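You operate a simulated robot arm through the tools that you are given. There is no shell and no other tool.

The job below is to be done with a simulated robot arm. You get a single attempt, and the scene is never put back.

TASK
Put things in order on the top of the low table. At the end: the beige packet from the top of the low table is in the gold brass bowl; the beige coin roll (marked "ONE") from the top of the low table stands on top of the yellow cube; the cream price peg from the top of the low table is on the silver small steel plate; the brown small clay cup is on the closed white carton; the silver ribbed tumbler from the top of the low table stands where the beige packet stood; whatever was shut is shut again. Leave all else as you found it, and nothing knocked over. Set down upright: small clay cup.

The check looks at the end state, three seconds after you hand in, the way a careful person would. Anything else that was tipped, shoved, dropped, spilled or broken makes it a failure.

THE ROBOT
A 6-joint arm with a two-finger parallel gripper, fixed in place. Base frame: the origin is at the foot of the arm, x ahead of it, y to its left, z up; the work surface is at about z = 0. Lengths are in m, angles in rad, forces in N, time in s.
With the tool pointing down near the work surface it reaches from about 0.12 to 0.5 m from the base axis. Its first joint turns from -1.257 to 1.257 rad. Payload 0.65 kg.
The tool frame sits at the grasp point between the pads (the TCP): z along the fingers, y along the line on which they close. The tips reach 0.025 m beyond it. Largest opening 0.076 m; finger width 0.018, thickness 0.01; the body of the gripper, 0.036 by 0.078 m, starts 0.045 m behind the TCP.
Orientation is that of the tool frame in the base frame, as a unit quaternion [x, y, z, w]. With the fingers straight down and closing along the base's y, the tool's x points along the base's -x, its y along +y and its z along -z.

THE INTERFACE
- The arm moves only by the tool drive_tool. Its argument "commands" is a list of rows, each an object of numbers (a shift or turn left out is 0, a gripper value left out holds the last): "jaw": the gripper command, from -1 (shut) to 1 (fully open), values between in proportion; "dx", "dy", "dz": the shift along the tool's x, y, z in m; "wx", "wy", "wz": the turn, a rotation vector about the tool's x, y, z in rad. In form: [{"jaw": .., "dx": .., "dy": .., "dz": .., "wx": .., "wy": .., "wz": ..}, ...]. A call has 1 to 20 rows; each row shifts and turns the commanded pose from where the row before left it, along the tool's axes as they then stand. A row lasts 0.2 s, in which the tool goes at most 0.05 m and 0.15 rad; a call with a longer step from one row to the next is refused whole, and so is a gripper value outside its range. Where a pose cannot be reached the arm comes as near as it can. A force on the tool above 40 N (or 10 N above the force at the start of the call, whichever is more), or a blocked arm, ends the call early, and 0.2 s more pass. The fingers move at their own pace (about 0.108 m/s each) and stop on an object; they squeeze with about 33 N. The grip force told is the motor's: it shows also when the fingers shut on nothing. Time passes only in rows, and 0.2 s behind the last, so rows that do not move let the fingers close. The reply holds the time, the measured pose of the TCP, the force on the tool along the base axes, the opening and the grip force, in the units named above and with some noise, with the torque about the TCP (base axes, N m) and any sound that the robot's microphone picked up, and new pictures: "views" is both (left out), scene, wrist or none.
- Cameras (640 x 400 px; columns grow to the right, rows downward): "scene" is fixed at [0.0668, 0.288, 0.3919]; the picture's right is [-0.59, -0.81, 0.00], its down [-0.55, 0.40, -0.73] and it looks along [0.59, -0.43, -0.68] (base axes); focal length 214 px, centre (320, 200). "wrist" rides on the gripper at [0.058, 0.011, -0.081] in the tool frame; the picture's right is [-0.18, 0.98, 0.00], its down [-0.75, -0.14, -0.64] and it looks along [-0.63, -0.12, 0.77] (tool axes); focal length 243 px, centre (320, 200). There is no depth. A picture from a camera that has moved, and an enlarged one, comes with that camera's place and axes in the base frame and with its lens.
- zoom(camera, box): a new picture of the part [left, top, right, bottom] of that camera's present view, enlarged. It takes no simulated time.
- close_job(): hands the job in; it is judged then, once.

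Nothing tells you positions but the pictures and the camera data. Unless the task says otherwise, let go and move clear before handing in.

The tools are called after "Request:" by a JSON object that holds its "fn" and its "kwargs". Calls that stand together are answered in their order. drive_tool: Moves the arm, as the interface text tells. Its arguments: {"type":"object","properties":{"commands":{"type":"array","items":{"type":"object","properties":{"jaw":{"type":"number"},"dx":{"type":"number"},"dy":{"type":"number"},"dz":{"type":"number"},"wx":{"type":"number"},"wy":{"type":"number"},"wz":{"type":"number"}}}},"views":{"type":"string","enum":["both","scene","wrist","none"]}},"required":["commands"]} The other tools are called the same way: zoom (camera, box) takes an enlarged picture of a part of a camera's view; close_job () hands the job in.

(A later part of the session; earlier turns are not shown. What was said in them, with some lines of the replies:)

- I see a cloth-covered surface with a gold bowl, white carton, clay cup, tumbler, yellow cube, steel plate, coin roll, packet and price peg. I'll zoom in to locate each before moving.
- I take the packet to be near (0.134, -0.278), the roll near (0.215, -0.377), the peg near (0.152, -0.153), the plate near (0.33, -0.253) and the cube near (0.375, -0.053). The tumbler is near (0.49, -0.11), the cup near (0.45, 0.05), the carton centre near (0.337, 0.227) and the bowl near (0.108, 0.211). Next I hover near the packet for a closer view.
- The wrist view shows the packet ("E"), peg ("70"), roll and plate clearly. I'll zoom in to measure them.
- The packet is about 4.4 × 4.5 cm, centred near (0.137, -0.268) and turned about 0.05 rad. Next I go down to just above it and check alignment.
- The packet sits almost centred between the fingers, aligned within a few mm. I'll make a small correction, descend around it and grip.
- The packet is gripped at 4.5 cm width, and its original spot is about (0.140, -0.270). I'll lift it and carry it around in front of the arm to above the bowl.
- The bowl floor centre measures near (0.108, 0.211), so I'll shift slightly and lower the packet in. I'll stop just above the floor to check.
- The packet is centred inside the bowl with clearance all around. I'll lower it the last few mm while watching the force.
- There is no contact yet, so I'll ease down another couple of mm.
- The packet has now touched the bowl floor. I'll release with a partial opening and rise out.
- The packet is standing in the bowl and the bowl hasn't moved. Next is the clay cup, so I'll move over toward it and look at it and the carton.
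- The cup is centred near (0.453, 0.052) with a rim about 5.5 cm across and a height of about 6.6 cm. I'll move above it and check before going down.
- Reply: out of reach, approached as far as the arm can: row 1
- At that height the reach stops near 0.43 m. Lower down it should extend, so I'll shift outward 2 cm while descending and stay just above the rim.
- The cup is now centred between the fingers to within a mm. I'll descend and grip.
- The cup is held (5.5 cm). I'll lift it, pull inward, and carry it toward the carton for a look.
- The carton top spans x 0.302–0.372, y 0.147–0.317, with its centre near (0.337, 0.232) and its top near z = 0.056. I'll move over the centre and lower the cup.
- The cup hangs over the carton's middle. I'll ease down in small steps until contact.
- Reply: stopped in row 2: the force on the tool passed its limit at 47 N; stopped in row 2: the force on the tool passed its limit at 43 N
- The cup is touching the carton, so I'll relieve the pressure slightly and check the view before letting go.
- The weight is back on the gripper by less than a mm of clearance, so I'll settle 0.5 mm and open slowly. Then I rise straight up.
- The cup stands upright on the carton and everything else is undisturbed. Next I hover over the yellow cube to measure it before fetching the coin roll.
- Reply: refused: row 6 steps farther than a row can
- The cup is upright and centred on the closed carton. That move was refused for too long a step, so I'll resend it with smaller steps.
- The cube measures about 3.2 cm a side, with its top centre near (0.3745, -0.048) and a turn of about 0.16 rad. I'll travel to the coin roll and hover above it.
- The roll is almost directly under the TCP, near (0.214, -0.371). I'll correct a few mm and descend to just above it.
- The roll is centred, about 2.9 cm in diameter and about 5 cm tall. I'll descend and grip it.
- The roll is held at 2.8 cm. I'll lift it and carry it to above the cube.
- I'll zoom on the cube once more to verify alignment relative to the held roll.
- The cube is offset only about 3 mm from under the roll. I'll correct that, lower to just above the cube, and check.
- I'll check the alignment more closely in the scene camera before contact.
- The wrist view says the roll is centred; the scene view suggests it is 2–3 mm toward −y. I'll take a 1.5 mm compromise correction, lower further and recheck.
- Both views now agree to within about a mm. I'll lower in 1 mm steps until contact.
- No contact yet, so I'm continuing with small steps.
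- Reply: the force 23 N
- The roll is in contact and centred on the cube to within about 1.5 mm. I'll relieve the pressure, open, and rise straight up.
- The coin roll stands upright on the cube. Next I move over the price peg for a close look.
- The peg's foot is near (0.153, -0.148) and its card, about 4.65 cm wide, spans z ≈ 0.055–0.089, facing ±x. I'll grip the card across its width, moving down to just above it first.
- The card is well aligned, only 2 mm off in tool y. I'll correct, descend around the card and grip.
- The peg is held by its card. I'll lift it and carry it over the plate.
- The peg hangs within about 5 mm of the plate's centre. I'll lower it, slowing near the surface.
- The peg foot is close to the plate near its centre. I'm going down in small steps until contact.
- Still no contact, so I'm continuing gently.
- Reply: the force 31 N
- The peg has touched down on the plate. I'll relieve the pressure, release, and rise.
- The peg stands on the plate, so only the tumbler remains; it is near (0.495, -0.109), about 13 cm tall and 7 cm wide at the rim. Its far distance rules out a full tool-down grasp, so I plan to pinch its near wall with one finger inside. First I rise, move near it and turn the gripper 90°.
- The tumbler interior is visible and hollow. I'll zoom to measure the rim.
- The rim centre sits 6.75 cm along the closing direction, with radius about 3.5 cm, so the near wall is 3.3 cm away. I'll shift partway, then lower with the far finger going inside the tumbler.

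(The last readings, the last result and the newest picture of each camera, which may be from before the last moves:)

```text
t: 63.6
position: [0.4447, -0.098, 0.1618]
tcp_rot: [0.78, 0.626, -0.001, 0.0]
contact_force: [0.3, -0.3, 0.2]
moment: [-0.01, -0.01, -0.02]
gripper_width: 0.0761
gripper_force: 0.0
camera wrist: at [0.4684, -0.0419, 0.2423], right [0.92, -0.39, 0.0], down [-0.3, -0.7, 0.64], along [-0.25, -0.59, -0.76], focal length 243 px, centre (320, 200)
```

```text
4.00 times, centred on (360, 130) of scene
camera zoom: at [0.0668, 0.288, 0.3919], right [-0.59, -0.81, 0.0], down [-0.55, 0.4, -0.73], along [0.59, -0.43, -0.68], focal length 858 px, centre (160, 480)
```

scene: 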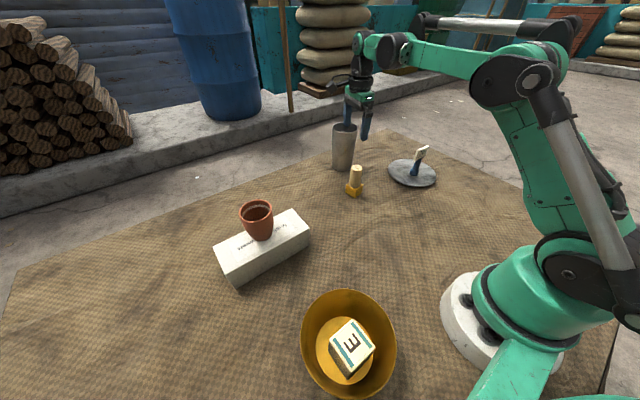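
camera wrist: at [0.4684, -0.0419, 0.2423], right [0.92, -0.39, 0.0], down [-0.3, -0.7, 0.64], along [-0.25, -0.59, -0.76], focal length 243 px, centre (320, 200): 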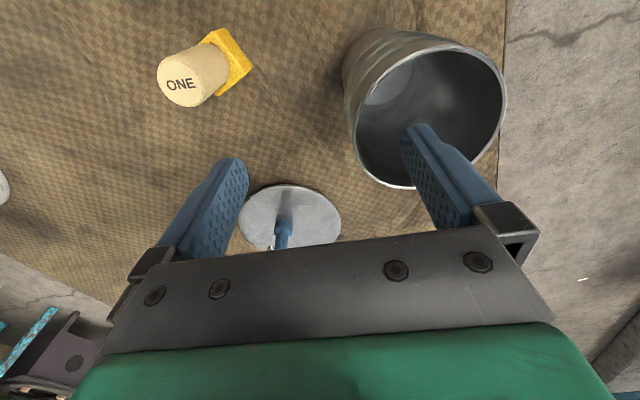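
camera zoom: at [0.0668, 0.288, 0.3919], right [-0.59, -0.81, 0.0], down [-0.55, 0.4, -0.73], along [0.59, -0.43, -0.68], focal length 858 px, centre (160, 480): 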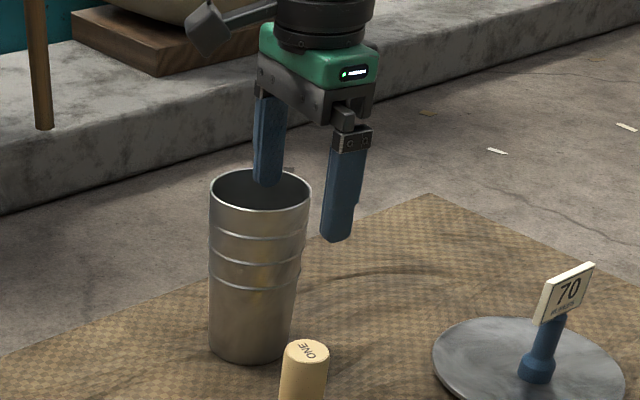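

The inner finger is clearly within the opening. I'll descend into the tumbler, then shift outward so the wall is centred between the fingers.

Request:
{"fn": "drive_tool", "kwargs": {"commands": [{"dz": 0.015}, {"dz": 0.015}, {"dz": 0.015}, {"dy": 0.009}, {"dy": 0.009}, {}, {}]}}

Request:
{"fn": "zoom", "kwargs": {"camera": "wrist", "box": [220, 40, 460, 230]}}

Request:
{"fn": "zoom", "kwargs": {"camera": "scene", "box": [310, 80, 410, 180]}}

```text
t: 65.2
position: [0.4622, -0.1016, 0.1173]
tcp_rot: [0.78, 0.626, -0.001, 0.0]
contact_force: [0.2, 0.4, -0.4]
moment: [-0.01, 0.0, 0.03]
gripper_width: 0.0762
gripper_force: 0.0
camera wrist: at [0.4863, -0.0459, 0.1976], right [0.92, -0.39, 0.0], down [-0.3, -0.7, 0.64], along [-0.25, -0.59, -0.76], focal length 243 px, centre (320, 200)
```

scene: 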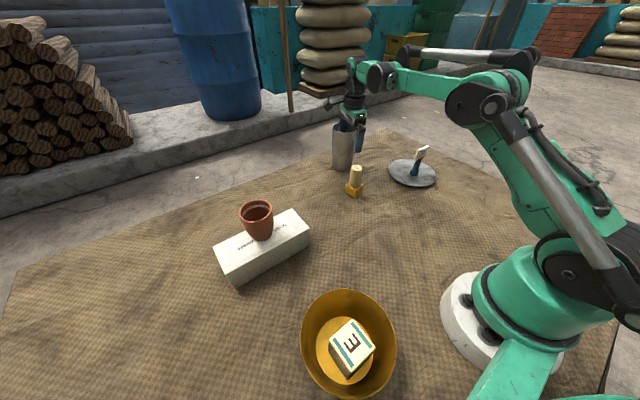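
wrist: 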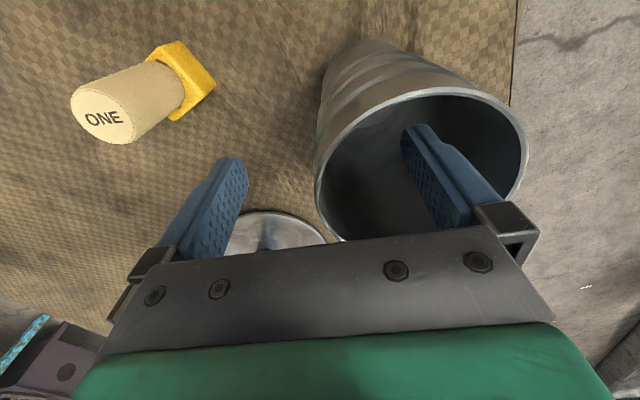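

```text
2.11 times, centred on (340, 135) of wrist
camera zoom: at [0.4863, -0.0459, 0.1976], right [0.92, -0.39, 0.0], down [-0.3, -0.7, 0.64], along [-0.25, -0.59, -0.76], focal length 511 px, centre (278, 337)
```

zoom: 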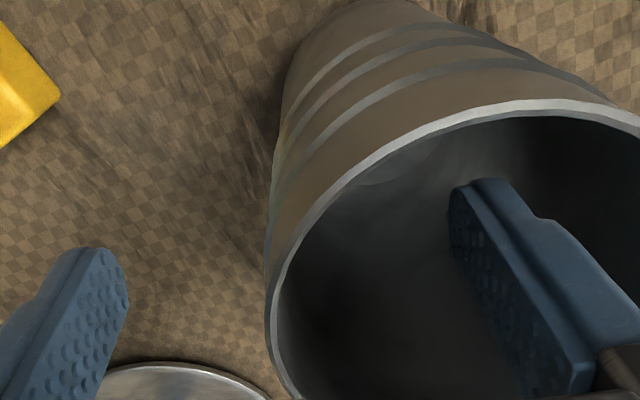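

```text
4.00 times, centred on (360, 130) of scene
camera zoom: at [0.0668, 0.288, 0.3919], right [-0.59, -0.81, 0.0], down [-0.55, 0.4, -0.73], along [0.59, -0.43, -0.68], focal length 858 px, centre (160, 480)
```

zoom: 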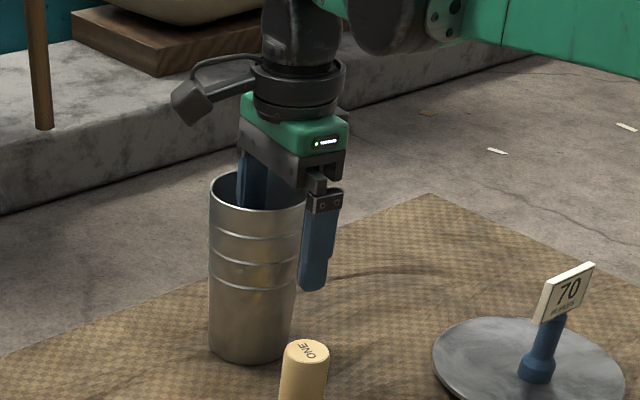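

The finger is inside and the near wall is centred at the grasp point. I'll close in stages.

Request:
{"fn": "drive_tool", "kwargs": {"commands": [{"jaw": -0.5}, {"jaw": -0.5}, {"jaw": -0.5}], "views": "wrist"}}

Request:
{"fn": "zoom", "kwargs": {"camera": "wrist", "box": [240, 60, 460, 240]}}

```text
t: 66.0
position: [0.4616, -0.1006, 0.117]
tcp_rot: [0.78, 0.626, -0.001, 0.001]
contact_force: [0.8, 0.8, -0.5]
moment: [0.03, 0.01, 0.02]
gripper_width: 0.0189
gripper_force: 0.1
camera wrist: at [0.4862, -0.0459, 0.1976], right [0.92, -0.39, 0.0], down [-0.3, -0.7, 0.64], along [-0.25, -0.59, -0.76], focal length 243 px, centre (320, 200)
```

wrist: 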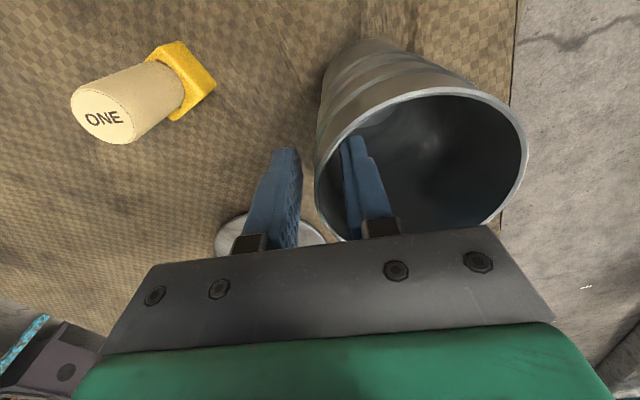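

```text
2.22 times, centred on (350, 150) of wrist
camera zoom: at [0.4862, -0.0459, 0.1976], right [0.92, -0.39, 0.0], down [-0.3, -0.7, 0.64], along [-0.25, -0.59, -0.76], focal length 539 px, centre (253, 311)
```

zoom: 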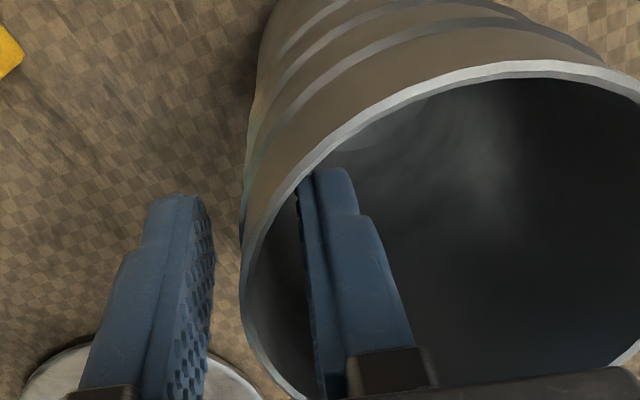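

The wall is between the two pads with no contact yet. I'll close fully now.

Request:
{"fn": "drive_tool", "kwargs": {"commands": [{"jaw": -0.75}, {"jaw": -0.9}, {"jaw": -1}, {"jaw": -1}, {"jaw": -1}]}}

Request:
{"fn": "zoom", "kwargs": {"camera": "scene", "box": [310, 80, 410, 180]}}

```text
t: 67.2
position: [0.4616, -0.1011, 0.1177]
tcp_rot: [0.78, 0.626, -0.001, 0.0]
contact_force: [3.4, -0.2, 6.8]
moment: [-0.06, -0.78, 0.02]
gripper_width: 0.0027
gripper_force: 26.8
camera wrist: at [0.4863, -0.0458, 0.1978], right [0.92, -0.39, 0.0], down [-0.3, -0.7, 0.64], along [-0.25, -0.59, -0.76], focal length 243 px, centre (320, 200)
```

scene: 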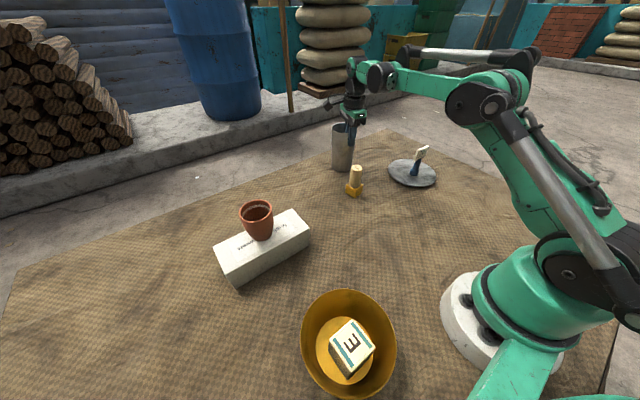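
wrist: 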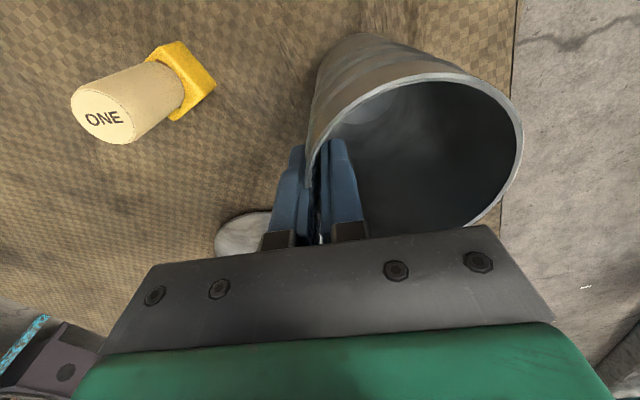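

```text
4.00 times, centred on (360, 130) of scene
camera zoom: at [0.0668, 0.288, 0.3919], right [-0.59, -0.81, 0.0], down [-0.55, 0.4, -0.73], along [0.59, -0.43, -0.68], focal length 858 px, centre (160, 480)
```

zoom: 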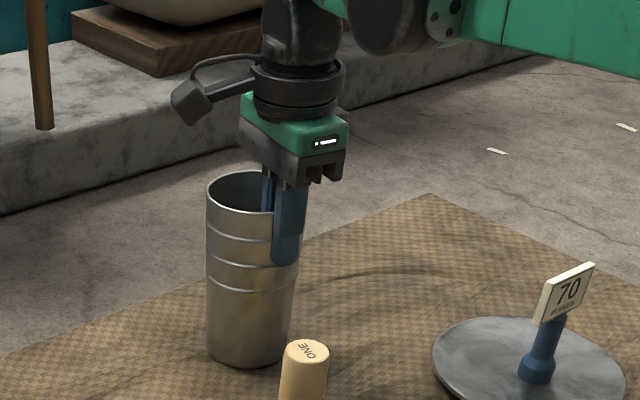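

The tumbler wall is pinched (2.7 mm). I'll lift 1.5 cm and check that it comes along.

Request:
{"fn": "drive_tool", "kwargs": {"commands": [{"dz": -0.005}, {"dz": -0.01}, {}]}}

Request:
{"fn": "zoom", "kwargs": {"camera": "scene", "box": [310, 80, 410, 180]}}

```text
t: 68.0
position: [0.4622, -0.1015, 0.1304]
tcp_rot: [0.78, 0.626, -0.001, 0.001]
contact_force: [0.0, 0.6, -1.1]
moment: [0.01, 0.04, 0.0]
gripper_width: 0.0021
gripper_force: 26.5
camera wrist: at [0.4858, -0.0456, 0.2124], right [0.92, -0.39, 0.0], down [-0.3, -0.7, 0.64], along [-0.25, -0.59, -0.76], focal length 243 px, centre (320, 200)
```

scene: 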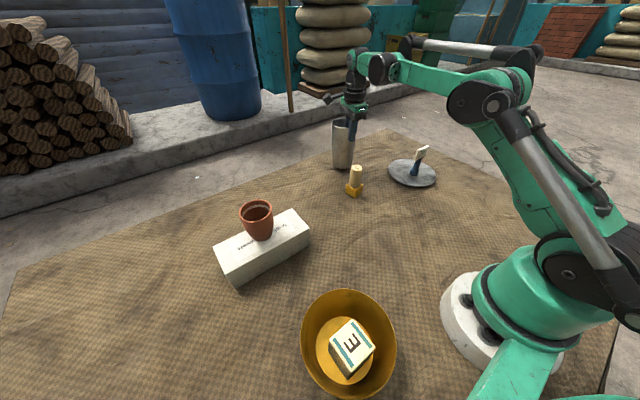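
wrist: 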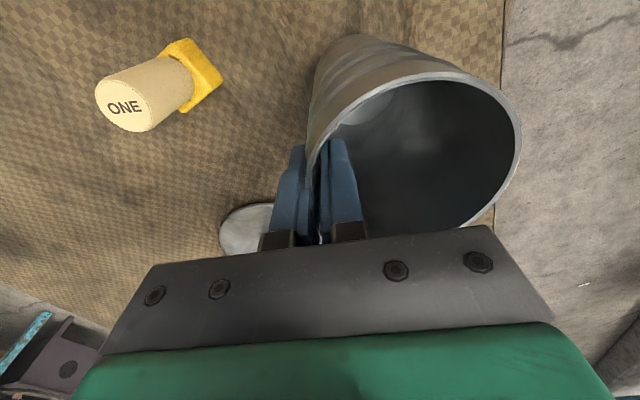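

```text
4.00 times, centred on (360, 130) of scene
camera zoom: at [0.0668, 0.288, 0.3919], right [-0.59, -0.81, 0.0], down [-0.55, 0.4, -0.73], along [0.59, -0.43, -0.68], focal length 858 px, centre (160, 480)
```

zoom: 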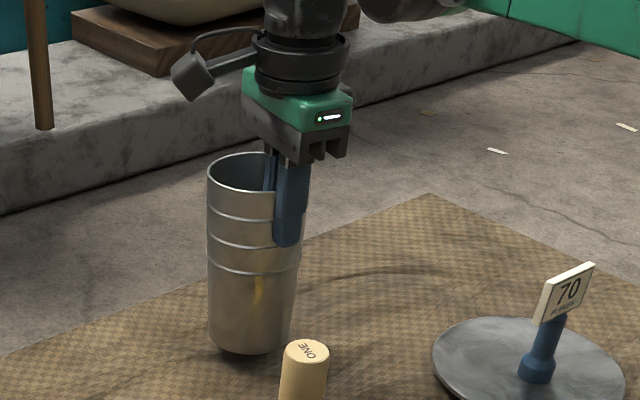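

The tumbler lifts cleanly with no moment on the tool. I'll raise it further while swinging away from the coin roll, then pull inward between the roll and the peg.

Request:
{"fn": "drive_tool", "kwargs": {"commands": [{"dz": -0.015, "dy": -0.004}, {"dx": -0.022, "dy": -0.007, "dz": -0.01}, {"dx": -0.026, "dy": -0.0065, "dz": -0.007}, {"dx": -0.026, "dy": -0.0065, "dz": -0.007}, {}]}}

```text
t: 69.2
position: [0.4223, -0.1669, 0.1699]
tcp_rot: [0.78, 0.626, -0.001, 0.001]
contact_force: [0.4, 0.4, -0.9]
moment: [-0.02, 0.0, 0.01]
gripper_width: 0.0021
gripper_force: 26.6
camera wrist: at [0.4464, -0.1128, 0.2513], right [0.92, -0.39, 0.0], down [-0.3, -0.7, 0.64], along [-0.25, -0.59, -0.76], focal length 243 px, centre (320, 200)
```

scene: 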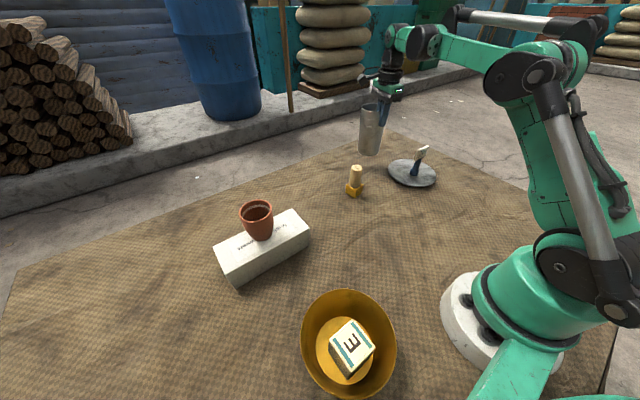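
wrist: 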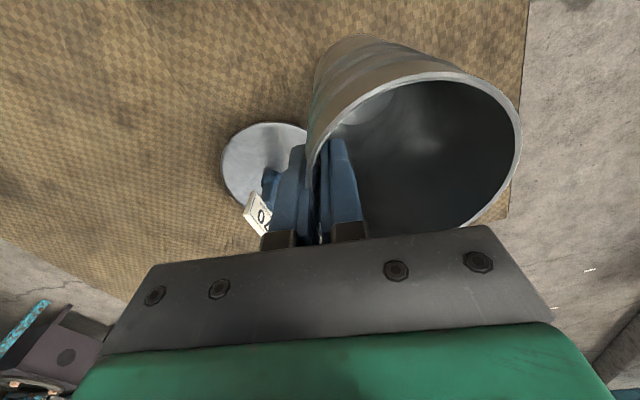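

The tumbler is held steady and clear. Next I pull it inward, rising, along the gap between the roll and the peg.

Request:
{"fn": "drive_tool", "kwargs": {"commands": [{"dx": 0.0065, "dy": -0.0408, "dz": -0.0113}, {"dx": 0.0065, "dy": -0.0408, "dz": -0.0113}, {"dx": 0.0065, "dy": -0.0408, "dz": -0.0113}, {"dx": 0.0065, "dy": -0.0408, "dz": -0.0113}, {}]}}

```text
t: 70.5
position: [0.2691, -0.107, 0.2158]
tcp_rot: [0.78, 0.626, -0.002, 0.001]
contact_force: [0.5, 0.0, -0.9]
moment: [-0.03, 0.0, -0.01]
gripper_width: 0.0023
gripper_force: 26.4
camera wrist: at [0.2928, -0.0518, 0.2965], right [0.92, -0.39, 0.0], down [-0.3, -0.7, 0.64], along [-0.25, -0.59, -0.76], focal length 243 px, centre (320, 200)
```

scene: 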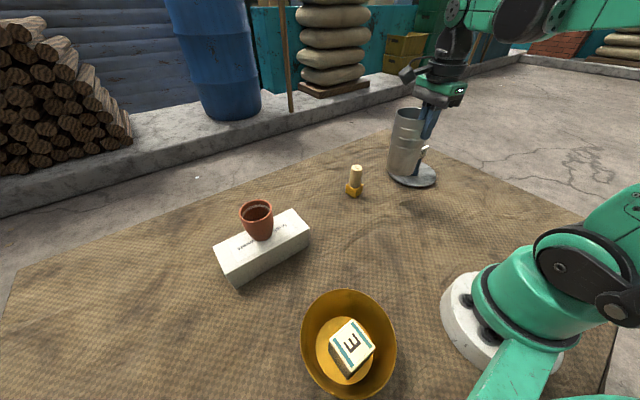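
wrist: 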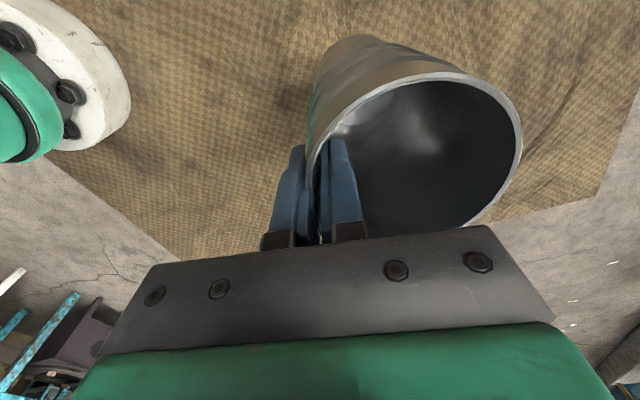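

Before placing, I'll measure how the tumbler sits in the grip (centre offset and tilt).

Request:
{"fn": "zoom", "kwargs": {"camera": "wrist", "box": [290, 20, 540, 240]}}

Request:
{"fn": "zoom", "kwargs": {"camera": "scene", "box": [360, 80, 480, 200]}}

```text
1.82 times, centred on (415, 130) of wrist
camera zoom: at [0.2928, -0.0518, 0.2965], right [0.92, -0.39, 0.0], down [-0.3, -0.7, 0.64], along [-0.25, -0.59, -0.76], focal length 441 px, centre (147, 327)
```

zoom: 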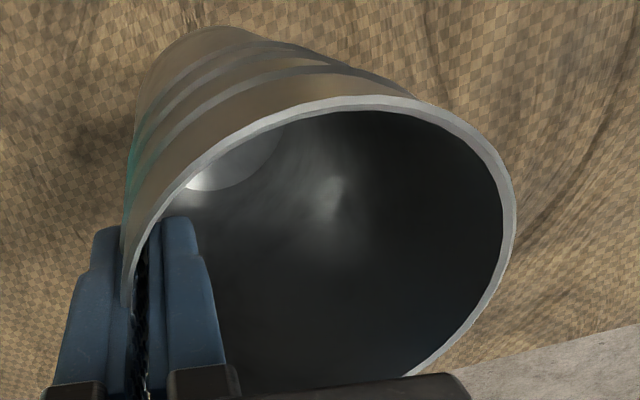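

```text
3.33 times, centred on (420, 140) of scene
camera zoom: at [0.0668, 0.288, 0.3919], right [-0.59, -0.81, 0.0], down [-0.55, 0.4, -0.73], along [0.59, -0.43, -0.68], focal length 715 px, centre (-13, 400)
```

zoom: 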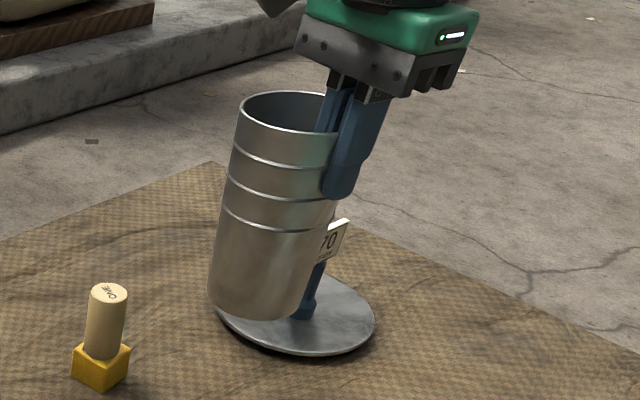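

In the grip the tumbler leans about 2° because its wall is tapered, and its centre is about 3.2 cm from the TCP. I'll move to above the packet's old spot (0.140, -0.270) and tilt the tool by 0.036 rad so it hangs upright.

Request:
{"fn": "drive_tool", "kwargs": {"commands": [{"dx": -0.0382, "dy": -0.0244}, {"dx": -0.0382, "dy": -0.0244}, {"dx": -0.0382, "dy": -0.0244}, {"dx": -0.0382, "dy": -0.0244}, {"dx": -0.0382, "dy": -0.0244}, {"wx": -0.036}, {}, {}]}}

Request:
{"fn": "zoom", "kwargs": {"camera": "scene", "box": [420, 80, 580, 240]}}

Request:
{"fn": "zoom", "kwargs": {"camera": "wrist", "box": [290, 20, 540, 240]}}

```text
t: 72.2
position: [0.1074, -0.2672, 0.2158]
tcp_rot: [0.779, 0.626, 0.011, 0.015]
contact_force: [0.6, 0.6, -0.2]
moment: [0.02, 0.02, -0.02]
gripper_width: 0.0025
gripper_force: 26.7
camera wrist: at [0.1292, -0.2107, 0.2974], right [0.92, -0.39, 0.04], down [-0.32, -0.7, 0.64], along [-0.23, -0.6, -0.77], focal length 243 px, centre (320, 200)
```

scene: 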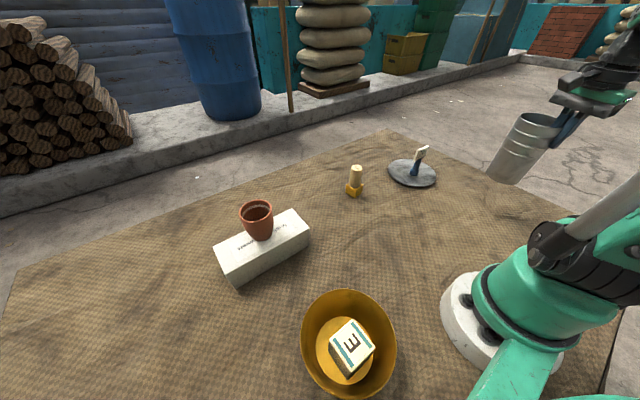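
wrist: 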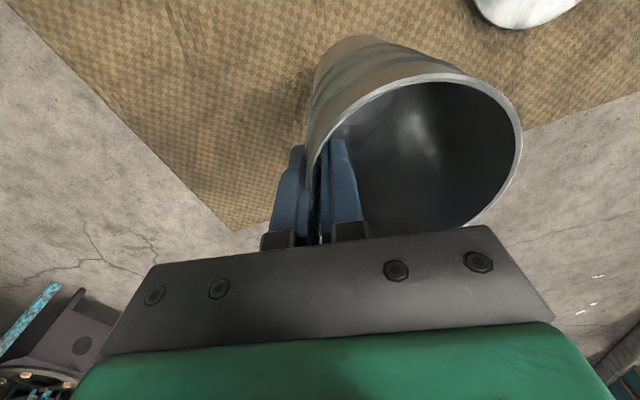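

```text
2.50 times, centred on (500, 160) of scene
camera zoom: at [0.0668, 0.2879, 0.3919], right [-0.59, -0.81, 0.0], down [-0.55, 0.4, -0.73], along [0.59, -0.43, -0.68], focal length 536 px, centre (-130, 300)
```

zoom: 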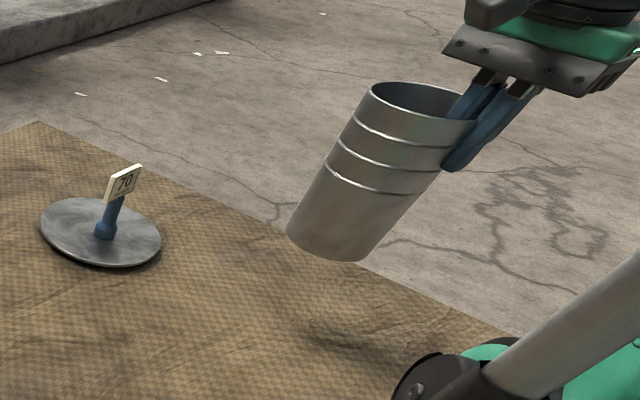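

```text
1.82 times, centred on (415, 130) of wrist
camera zoom: at [0.1292, -0.2107, 0.2974], right [0.92, -0.39, 0.04], down [-0.32, -0.7, 0.64], along [-0.23, -0.6, -0.77], focal length 441 px, centre (147, 327)
```

zoom: 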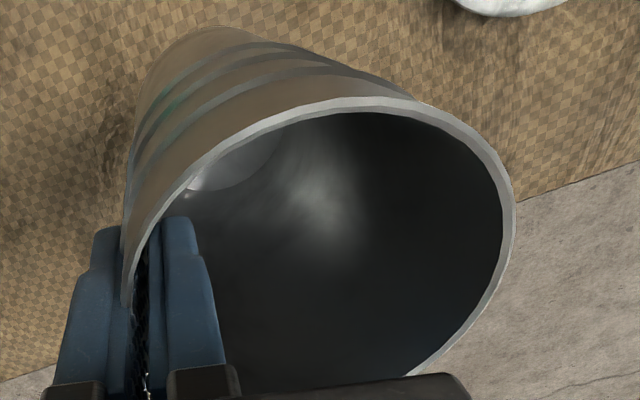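

The tumbler hangs vertical over the old packet spot. I'll lower it most of the way, compensating for the small tilt.

Request:
{"fn": "drive_tool", "kwargs": {"commands": [{"dz": 0.03, "dy": -0.0011}, {"dz": 0.03, "dy": -0.0011}, {"dz": 0.02, "dy": -0.0007}, {}, {}]}}

Request:
{"fn": "zoom", "kwargs": {"camera": "scene", "box": [430, 120, 550, 240]}}

```text
t: 73.5
position: [0.1087, -0.267, 0.137]
tcp_rot: [0.78, 0.626, 0.011, 0.014]
contact_force: [-0.2, -1.3, -0.4]
moment: [-0.02, 0.03, -0.02]
gripper_width: 0.0022
gripper_force: 26.4
camera wrist: at [0.13, -0.2113, 0.2171], right [0.92, -0.39, 0.04], down [-0.32, -0.7, 0.64], along [-0.23, -0.6, -0.77], focal length 243 px, centre (320, 200)
```

scene: 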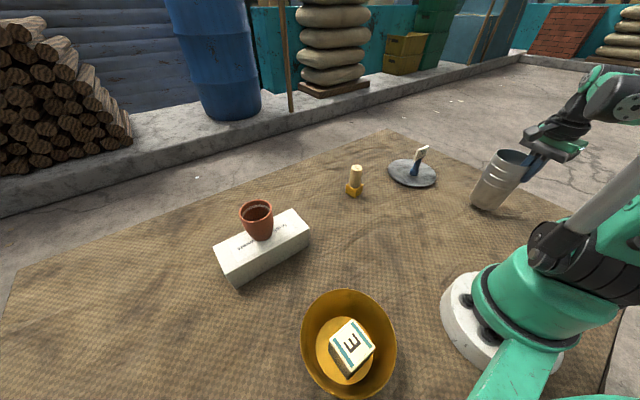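
wrist: 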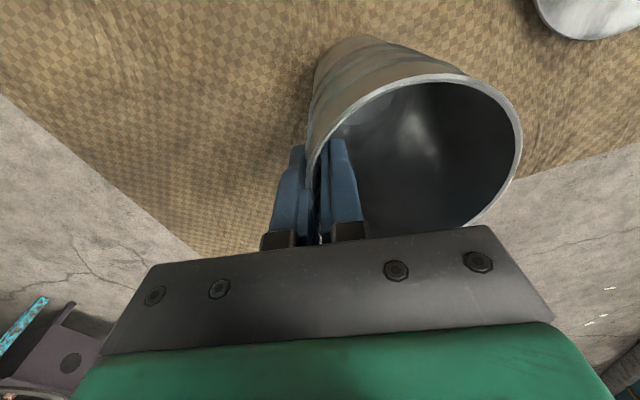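

```text
3.33 times, centred on (490, 180) of scene
camera zoom: at [0.0668, 0.288, 0.3919], right [-0.59, -0.81, 0.0], down [-0.55, 0.4, -0.73], along [0.59, -0.43, -0.68], focal length 715 px, centre (-247, 267)
```

zoom: 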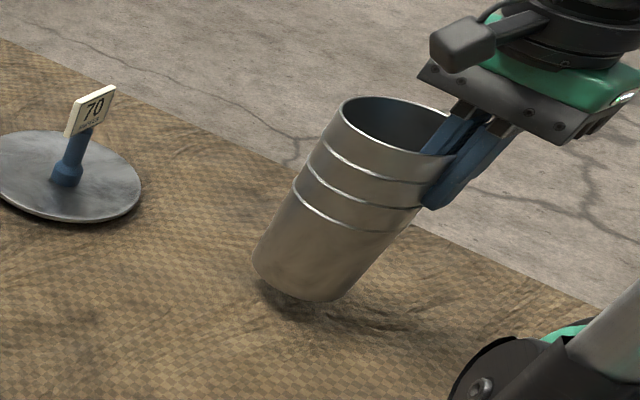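

I'll zoom closer to judge where its base will land compared with the packet's old spot.

Request:
{"fn": "zoom", "kwargs": {"camera": "scene", "box": [455, 170, 535, 230]}}

Request:
{"fn": "zoom", "kwargs": {"camera": "wrist", "box": [290, 20, 540, 240]}}

```text
6.67 times, centred on (495, 200) of scene
camera zoom: at [0.0668, 0.288, 0.3919], right [-0.59, -0.81, 0.0], down [-0.55, 0.4, -0.73], along [0.59, -0.43, -0.68], focal length 1430 px, centre (-847, 200)
```

zoom: 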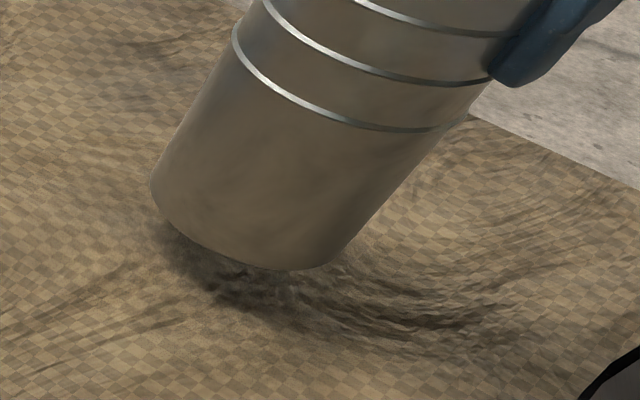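

```text
1.82 times, centred on (415, 130) of wrist
camera zoom: at [0.13, -0.2113, 0.2171], right [0.92, -0.39, 0.04], down [-0.32, -0.7, 0.64], along [-0.23, -0.6, -0.77], focal length 441 px, centre (147, 327)
```

zoom: 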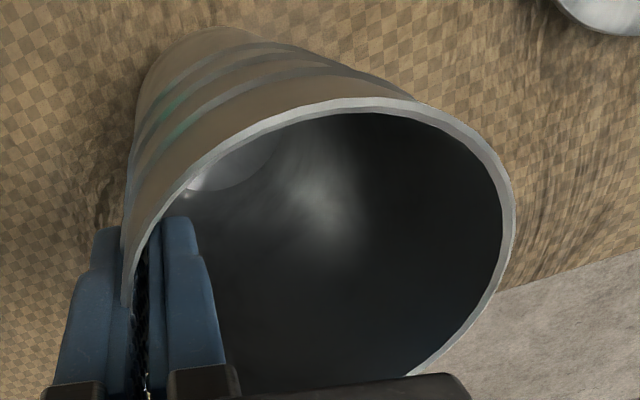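

By TCP accounting the base will land within 1 mm of the target, while the scene view suggests up to 5 mm too far in x. I'll split the difference and lower in small steps.

Request:
{"fn": "drive_tool", "kwargs": {"commands": [{"dx": -0.0015, "dy": -0.0022}, {"dz": 0.008, "dy": -0.0003}, {"dz": 0.005, "dy": -0.0002}, {}], "views": "none"}}

```text
t: 74.5
position: [0.1056, -0.2686, 0.123]
tcp_rot: [0.78, 0.625, 0.009, 0.015]
contact_force: [-0.6, -0.4, 0.2]
moment: [0.01, 0.05, 0.02]
gripper_width: 0.0024
gripper_force: 26.5
```

Request:
{"fn": "drive_tool", "kwargs": {"commands": [{"dz": 0.0015}, {"dz": 0.001}, {}], "views": "none"}}

Request:
{"fn": "drive_tool", "kwargs": {"commands": [{"dz": 0.001}, {}], "views": "none"}}

```text
t: 75.2
position: [0.1058, -0.2701, 0.1212]
tcp_rot: [0.78, 0.626, 0.009, 0.015]
contact_force: [0.7, 0.8, -0.2]
moment: [-0.04, 0.01, 0.02]
gripper_width: 0.0025
gripper_force: 25.8
```

```text
t: 75.8
position: [0.1059, -0.2699, 0.1207]
tcp_rot: [0.78, 0.626, 0.009, 0.014]
contact_force: [0.3, 0.1, -0.1]
moment: [-0.03, -0.01, 0.0]
gripper_width: 0.0025
gripper_force: 26.4
```

There is no contact yet, so I'm continuing in 1 mm steps.

Request:
{"fn": "drive_tool", "kwargs": {"commands": [{"dz": 0.001}, {}], "views": "none"}}

Request:
{"fn": "drive_tool", "kwargs": {"commands": [{"dz": 0.001}, {}], "views": "none"}}

```text
t: 76.5
position: [0.1068, -0.2691, 0.1193]
tcp_rot: [0.78, 0.626, 0.01, 0.014]
contact_force: [0.1, 0.4, -0.3]
moment: [0.01, 0.07, -0.01]
gripper_width: 0.0023
gripper_force: 26.6
```

```text
t: 77.0
position: [0.1055, -0.2689, 0.1182]
tcp_rot: [0.78, 0.626, 0.01, 0.015]
contact_force: [-0.6, 0.4, -1.2]
moment: [-0.04, 0.03, -0.02]
gripper_width: 0.0023
gripper_force: 26.6
```

Request:
{"fn": "drive_tool", "kwargs": {"commands": [{"dz": 0.001}, {}], "views": "scene"}}

Request:
{"fn": "zoom", "kwargs": {"camera": "scene", "box": [455, 170, 535, 230]}}

```text
t: 77.7
position: [0.1061, -0.2672, 0.1163]
tcp_rot: [0.78, 0.626, 0.011, 0.014]
contact_force: [0.7, 0.2, -0.9]
moment: [-0.01, 0.04, 0.01]
gripper_width: 0.0025
gripper_force: 26.1
```

scene: 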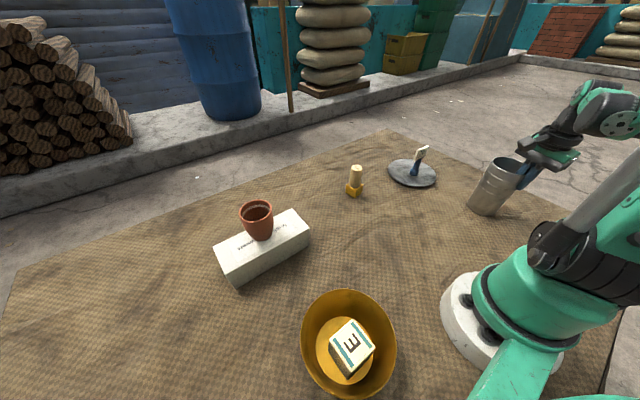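

```text
6.67 times, centred on (495, 200) of scene
camera zoom: at [0.0668, 0.288, 0.3919], right [-0.59, -0.81, 0.0], down [-0.55, 0.4, -0.73], along [0.59, -0.43, -0.68], focal length 1430 px, centre (-847, 200)
```

zoom: 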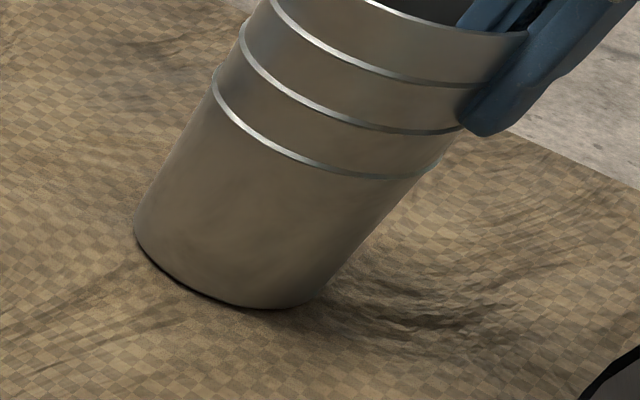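

The base is a hair above the cloth and within about 4 mm of the target. I'm continuing the last mm steps.

Request:
{"fn": "drive_tool", "kwargs": {"commands": [{"dz": 0.001}, {}], "views": "none"}}

Request:
{"fn": "drive_tool", "kwargs": {"commands": [{"dz": 0.0007}, {}], "views": "none"}}

```text
t: 78.2
position: [0.1062, -0.269, 0.1163]
tcp_rot: [0.78, 0.626, 0.009, 0.014]
contact_force: [-1.9, 0.7, 22.0]
moment: [0.19, -0.06, 0.0]
gripper_width: 0.0024
gripper_force: 26.1
```

```text
t: 78.8
position: [0.1065, -0.2697, 0.1154]
tcp_rot: [0.78, 0.626, 0.01, 0.015]
contact_force: [-1.9, -0.7, 20.0]
moment: [-0.08, 0.03, -0.01]
gripper_width: 0.0024
gripper_force: 26.2
```

The base is in flat contact (almost no moment). I'll relieve the pressure, open moderately and check the fingers are clear before rising.

Request:
{"fn": "drive_tool", "kwargs": {"commands": [{"dz": -0.0007}, {}, {"jaw": -0.8}, {"jaw": -0.5}, {"jaw": -0.2}, {}]}}

Request:
{"fn": "zoom", "kwargs": {"camera": "scene", "box": [435, 120, 555, 230]}}

```text
t: 80.2
position: [0.1073, -0.2684, 0.1152]
tcp_rot: [0.78, 0.626, 0.011, 0.015]
contact_force: [0.1, -0.1, 0.4]
moment: [0.0, 0.0, -0.02]
gripper_width: 0.0302
gripper_force: 0.1
camera wrist: at [0.1278, -0.2121, 0.1967], right [0.92, -0.39, 0.04], down [-0.32, -0.7, 0.64], along [-0.23, -0.6, -0.77], focal length 243 px, centre (320, 200)
```

scene: 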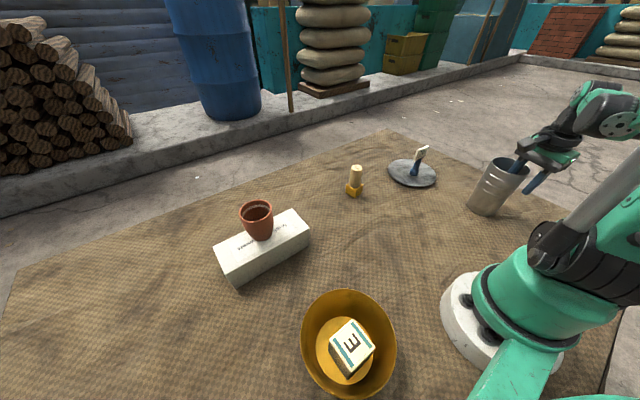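
wrist: 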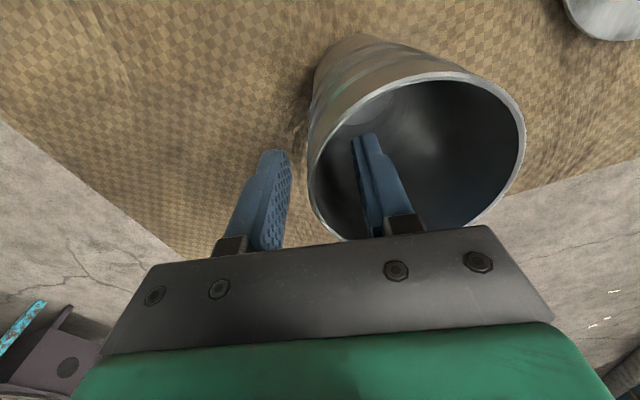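

```text
3.64 times, centred on (495, 175) of scene
camera zoom: at [0.0668, 0.288, 0.3919], right [-0.59, -0.81, 0.0], down [-0.55, 0.4, -0.73], along [0.59, -0.43, -0.68], focal length 780 px, centre (-316, 291)
```

zoom: 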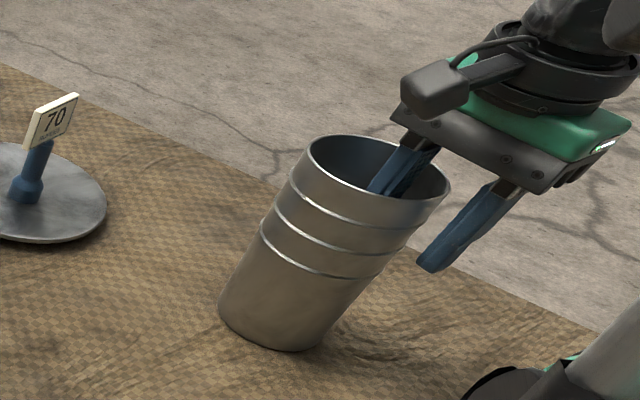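

The tumbler stands on its own and both fingers are clear of the wall. I'll rise straight out.

Request:
{"fn": "drive_tool", "kwargs": {"commands": [{"dz": -0.02, "dy": 0.0007}, {"dz": -0.03, "dy": 0.0011}, {"dz": -0.03, "dy": 0.0011}, {"dz": -0.03, "dy": 0.0011}, {"wx": 0.036}, {}]}}

Request:
{"fn": "zoom", "kwargs": {"camera": "scene", "box": [435, 120, 555, 230]}}

```text
t: 81.7
position: [0.1073, -0.2685, 0.2258]
tcp_rot: [0.78, 0.626, 0.0, 0.0]
contact_force: [0.5, 0.2, 0.7]
moment: [-0.02, 0.04, -0.01]
gripper_width: 0.0304
gripper_force: 0.2
camera wrist: at [0.1304, -0.2124, 0.3064], right [0.92, -0.39, 0.0], down [-0.3, -0.7, 0.64], along [-0.25, -0.59, -0.76], focal length 243 px, centre (320, 200)
```

scene: 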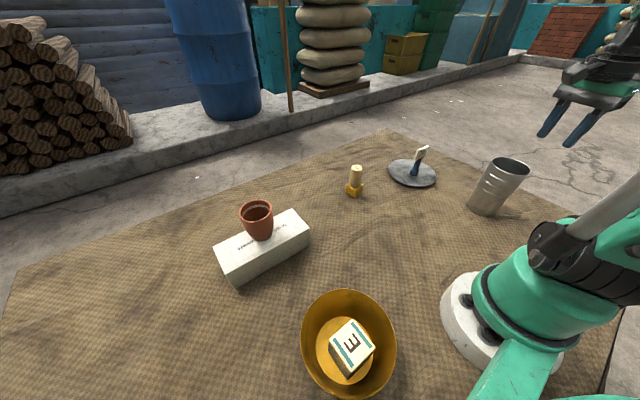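
wrist: 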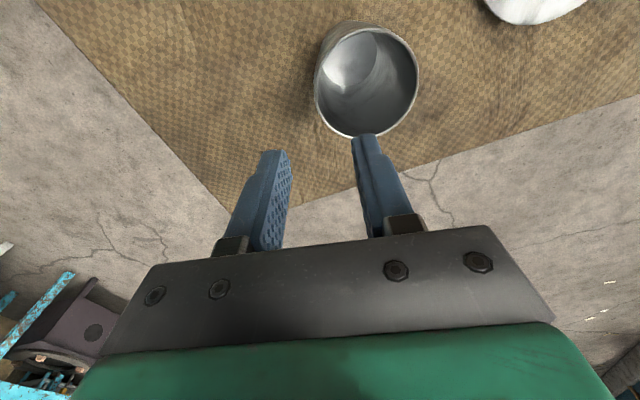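

```text
3.64 times, centred on (495, 175) of scene
camera zoom: at [0.0668, 0.288, 0.3919], right [-0.59, -0.81, 0.0], down [-0.55, 0.4, -0.73], along [0.59, -0.43, -0.68], focal length 780 px, centre (-316, 291)
```

zoom: 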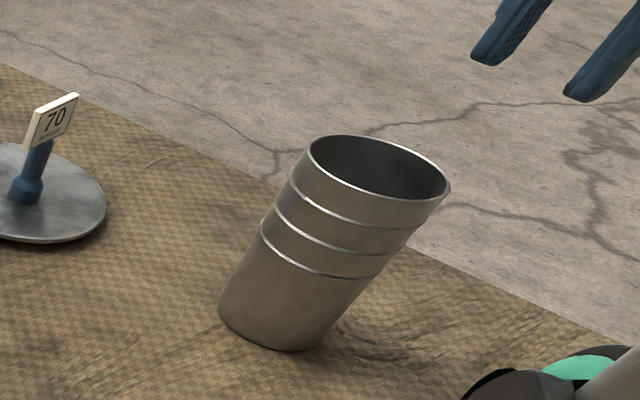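

The tumbler stands upright at the packet's old spot. I'll move the arm up and away toward its start pose, then do a final check of everything.

Request:
{"fn": "drive_tool", "kwargs": {"commands": [{"dz": -0.04}, {"dz": -0.03}, {"dx": 0.0376, "dy": 0.0199}, {"dx": 0.0376, "dy": 0.0199}, {"dx": 0.0376, "dy": 0.0199}, {"dx": 0.0376, "dy": 0.0199}, {"dx": 0.0376, "dy": 0.0199}, {"dx": 0.0376, "dy": 0.0199}, {"wz": -0.147}, {"wz": -0.147}, {"wz": -0.147}, {"wz": -0.147}, {"wz": -0.147}, {"wz": -0.147}, {"wz": -0.147}, {"wz": -0.147}, {"wz": -0.147}, {"wz": -0.147}, {"wz": -0.147}, {"wz": -0.147, "jaw": 1}]}}

Request:
{"fn": "zoom", "kwargs": {"camera": "scene", "box": [320, 120, 560, 240]}}

Request:
{"fn": "zoom", "kwargs": {"camera": "scene", "box": [200, 180, 420, 400]}}

```text
t: 85.8
position: [0.2718, -0.074, 0.2957]
tcp_rot: [0.011, 1.0, -0.001, 0.0]
contact_force: [-1.2, 1.1, 0.2]
moment: [0.04, -0.03, -0.02]
gripper_width: 0.076
gripper_force: 0.1
camera wrist: at [0.2145, -0.0604, 0.3758], right [0.21, 0.98, 0.0], down [0.75, -0.16, 0.64], along [0.63, -0.13, -0.77], focal length 243 px, centre (320, 200)
```

scene: 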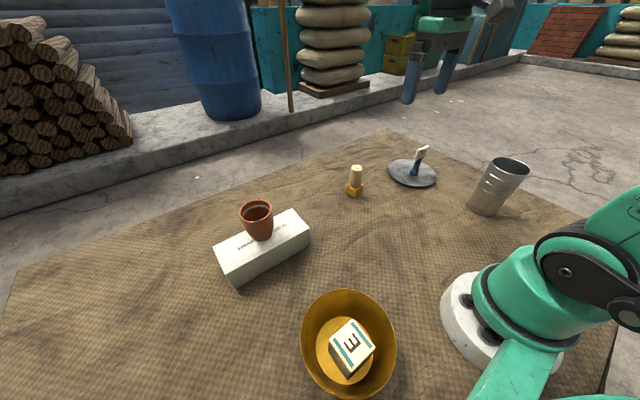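
wrist: 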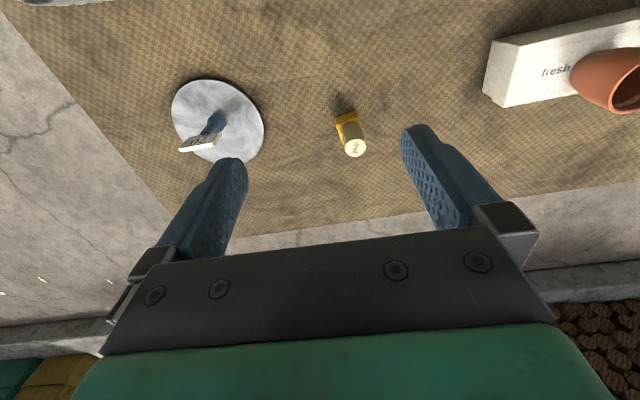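

```text
2.67 times, centred on (440, 180) of scene
camera zoom: at [0.0668, 0.288, 0.3919], right [-0.59, -0.81, 0.0], down [-0.55, 0.4, -0.73], along [0.59, -0.43, -0.68], focal length 572 px, centre (0, 253)
```

zoom: 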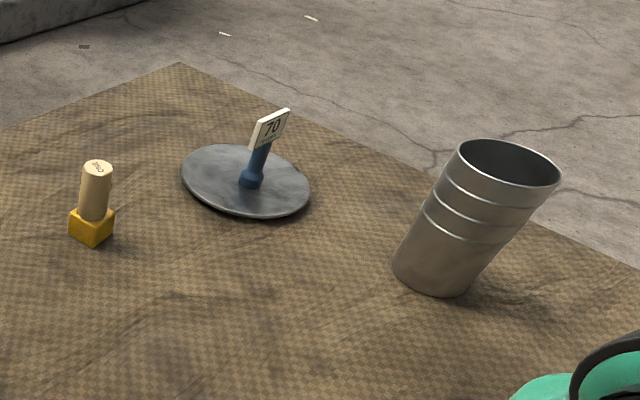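

```text
1.82 times, centred on (310, 290) of scene
camera zoom: at [0.0668, 0.288, 0.3919], right [-0.59, -0.81, 0.0], down [-0.55, 0.4, -0.73], along [0.59, -0.43, -0.68], focal length 390 px, centre (338, 36)
```

zoom: 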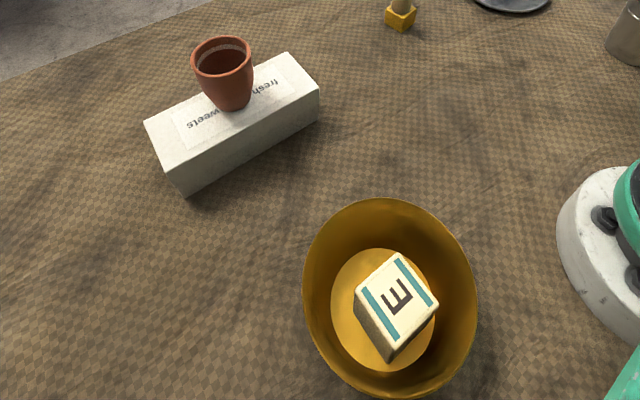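

Everything is in place: the packet is in the bowl and the roll stands on the cube. The peg is on the plate, the cup is upright on the closed carton, and the tumbler stands where the packet was. The arm is clear, so I'm handing in.

Request:
{"fn": "close_job", "kwargs": {}}

```text
The job is handed in.
```

I finished the tidy-up and handed the job in; the check's result hasn't come back to me. In the last pictures before hand-in, everything was where the task asked:

- **Packet:** standing in the gold brass bowl, which did not visibly move.
- **Coin roll:** standing upright on top of the yellow cube.
- **Price peg:** standing upright near the centre of the steel plate.
- **Clay cup:** upright on the carton, which was never opened. When I set the cup down, the push on the carton briefly passed the force limit (47 N). I saw no damage to either.
- **Tumbler:** upright within about 5 mm of where the packet stood. I had to carry it by its near wall because it stood too far out for a full grip from above.

Nothing was knocked over. The gripper was empty and the arm was back near its start pose when I handed in.
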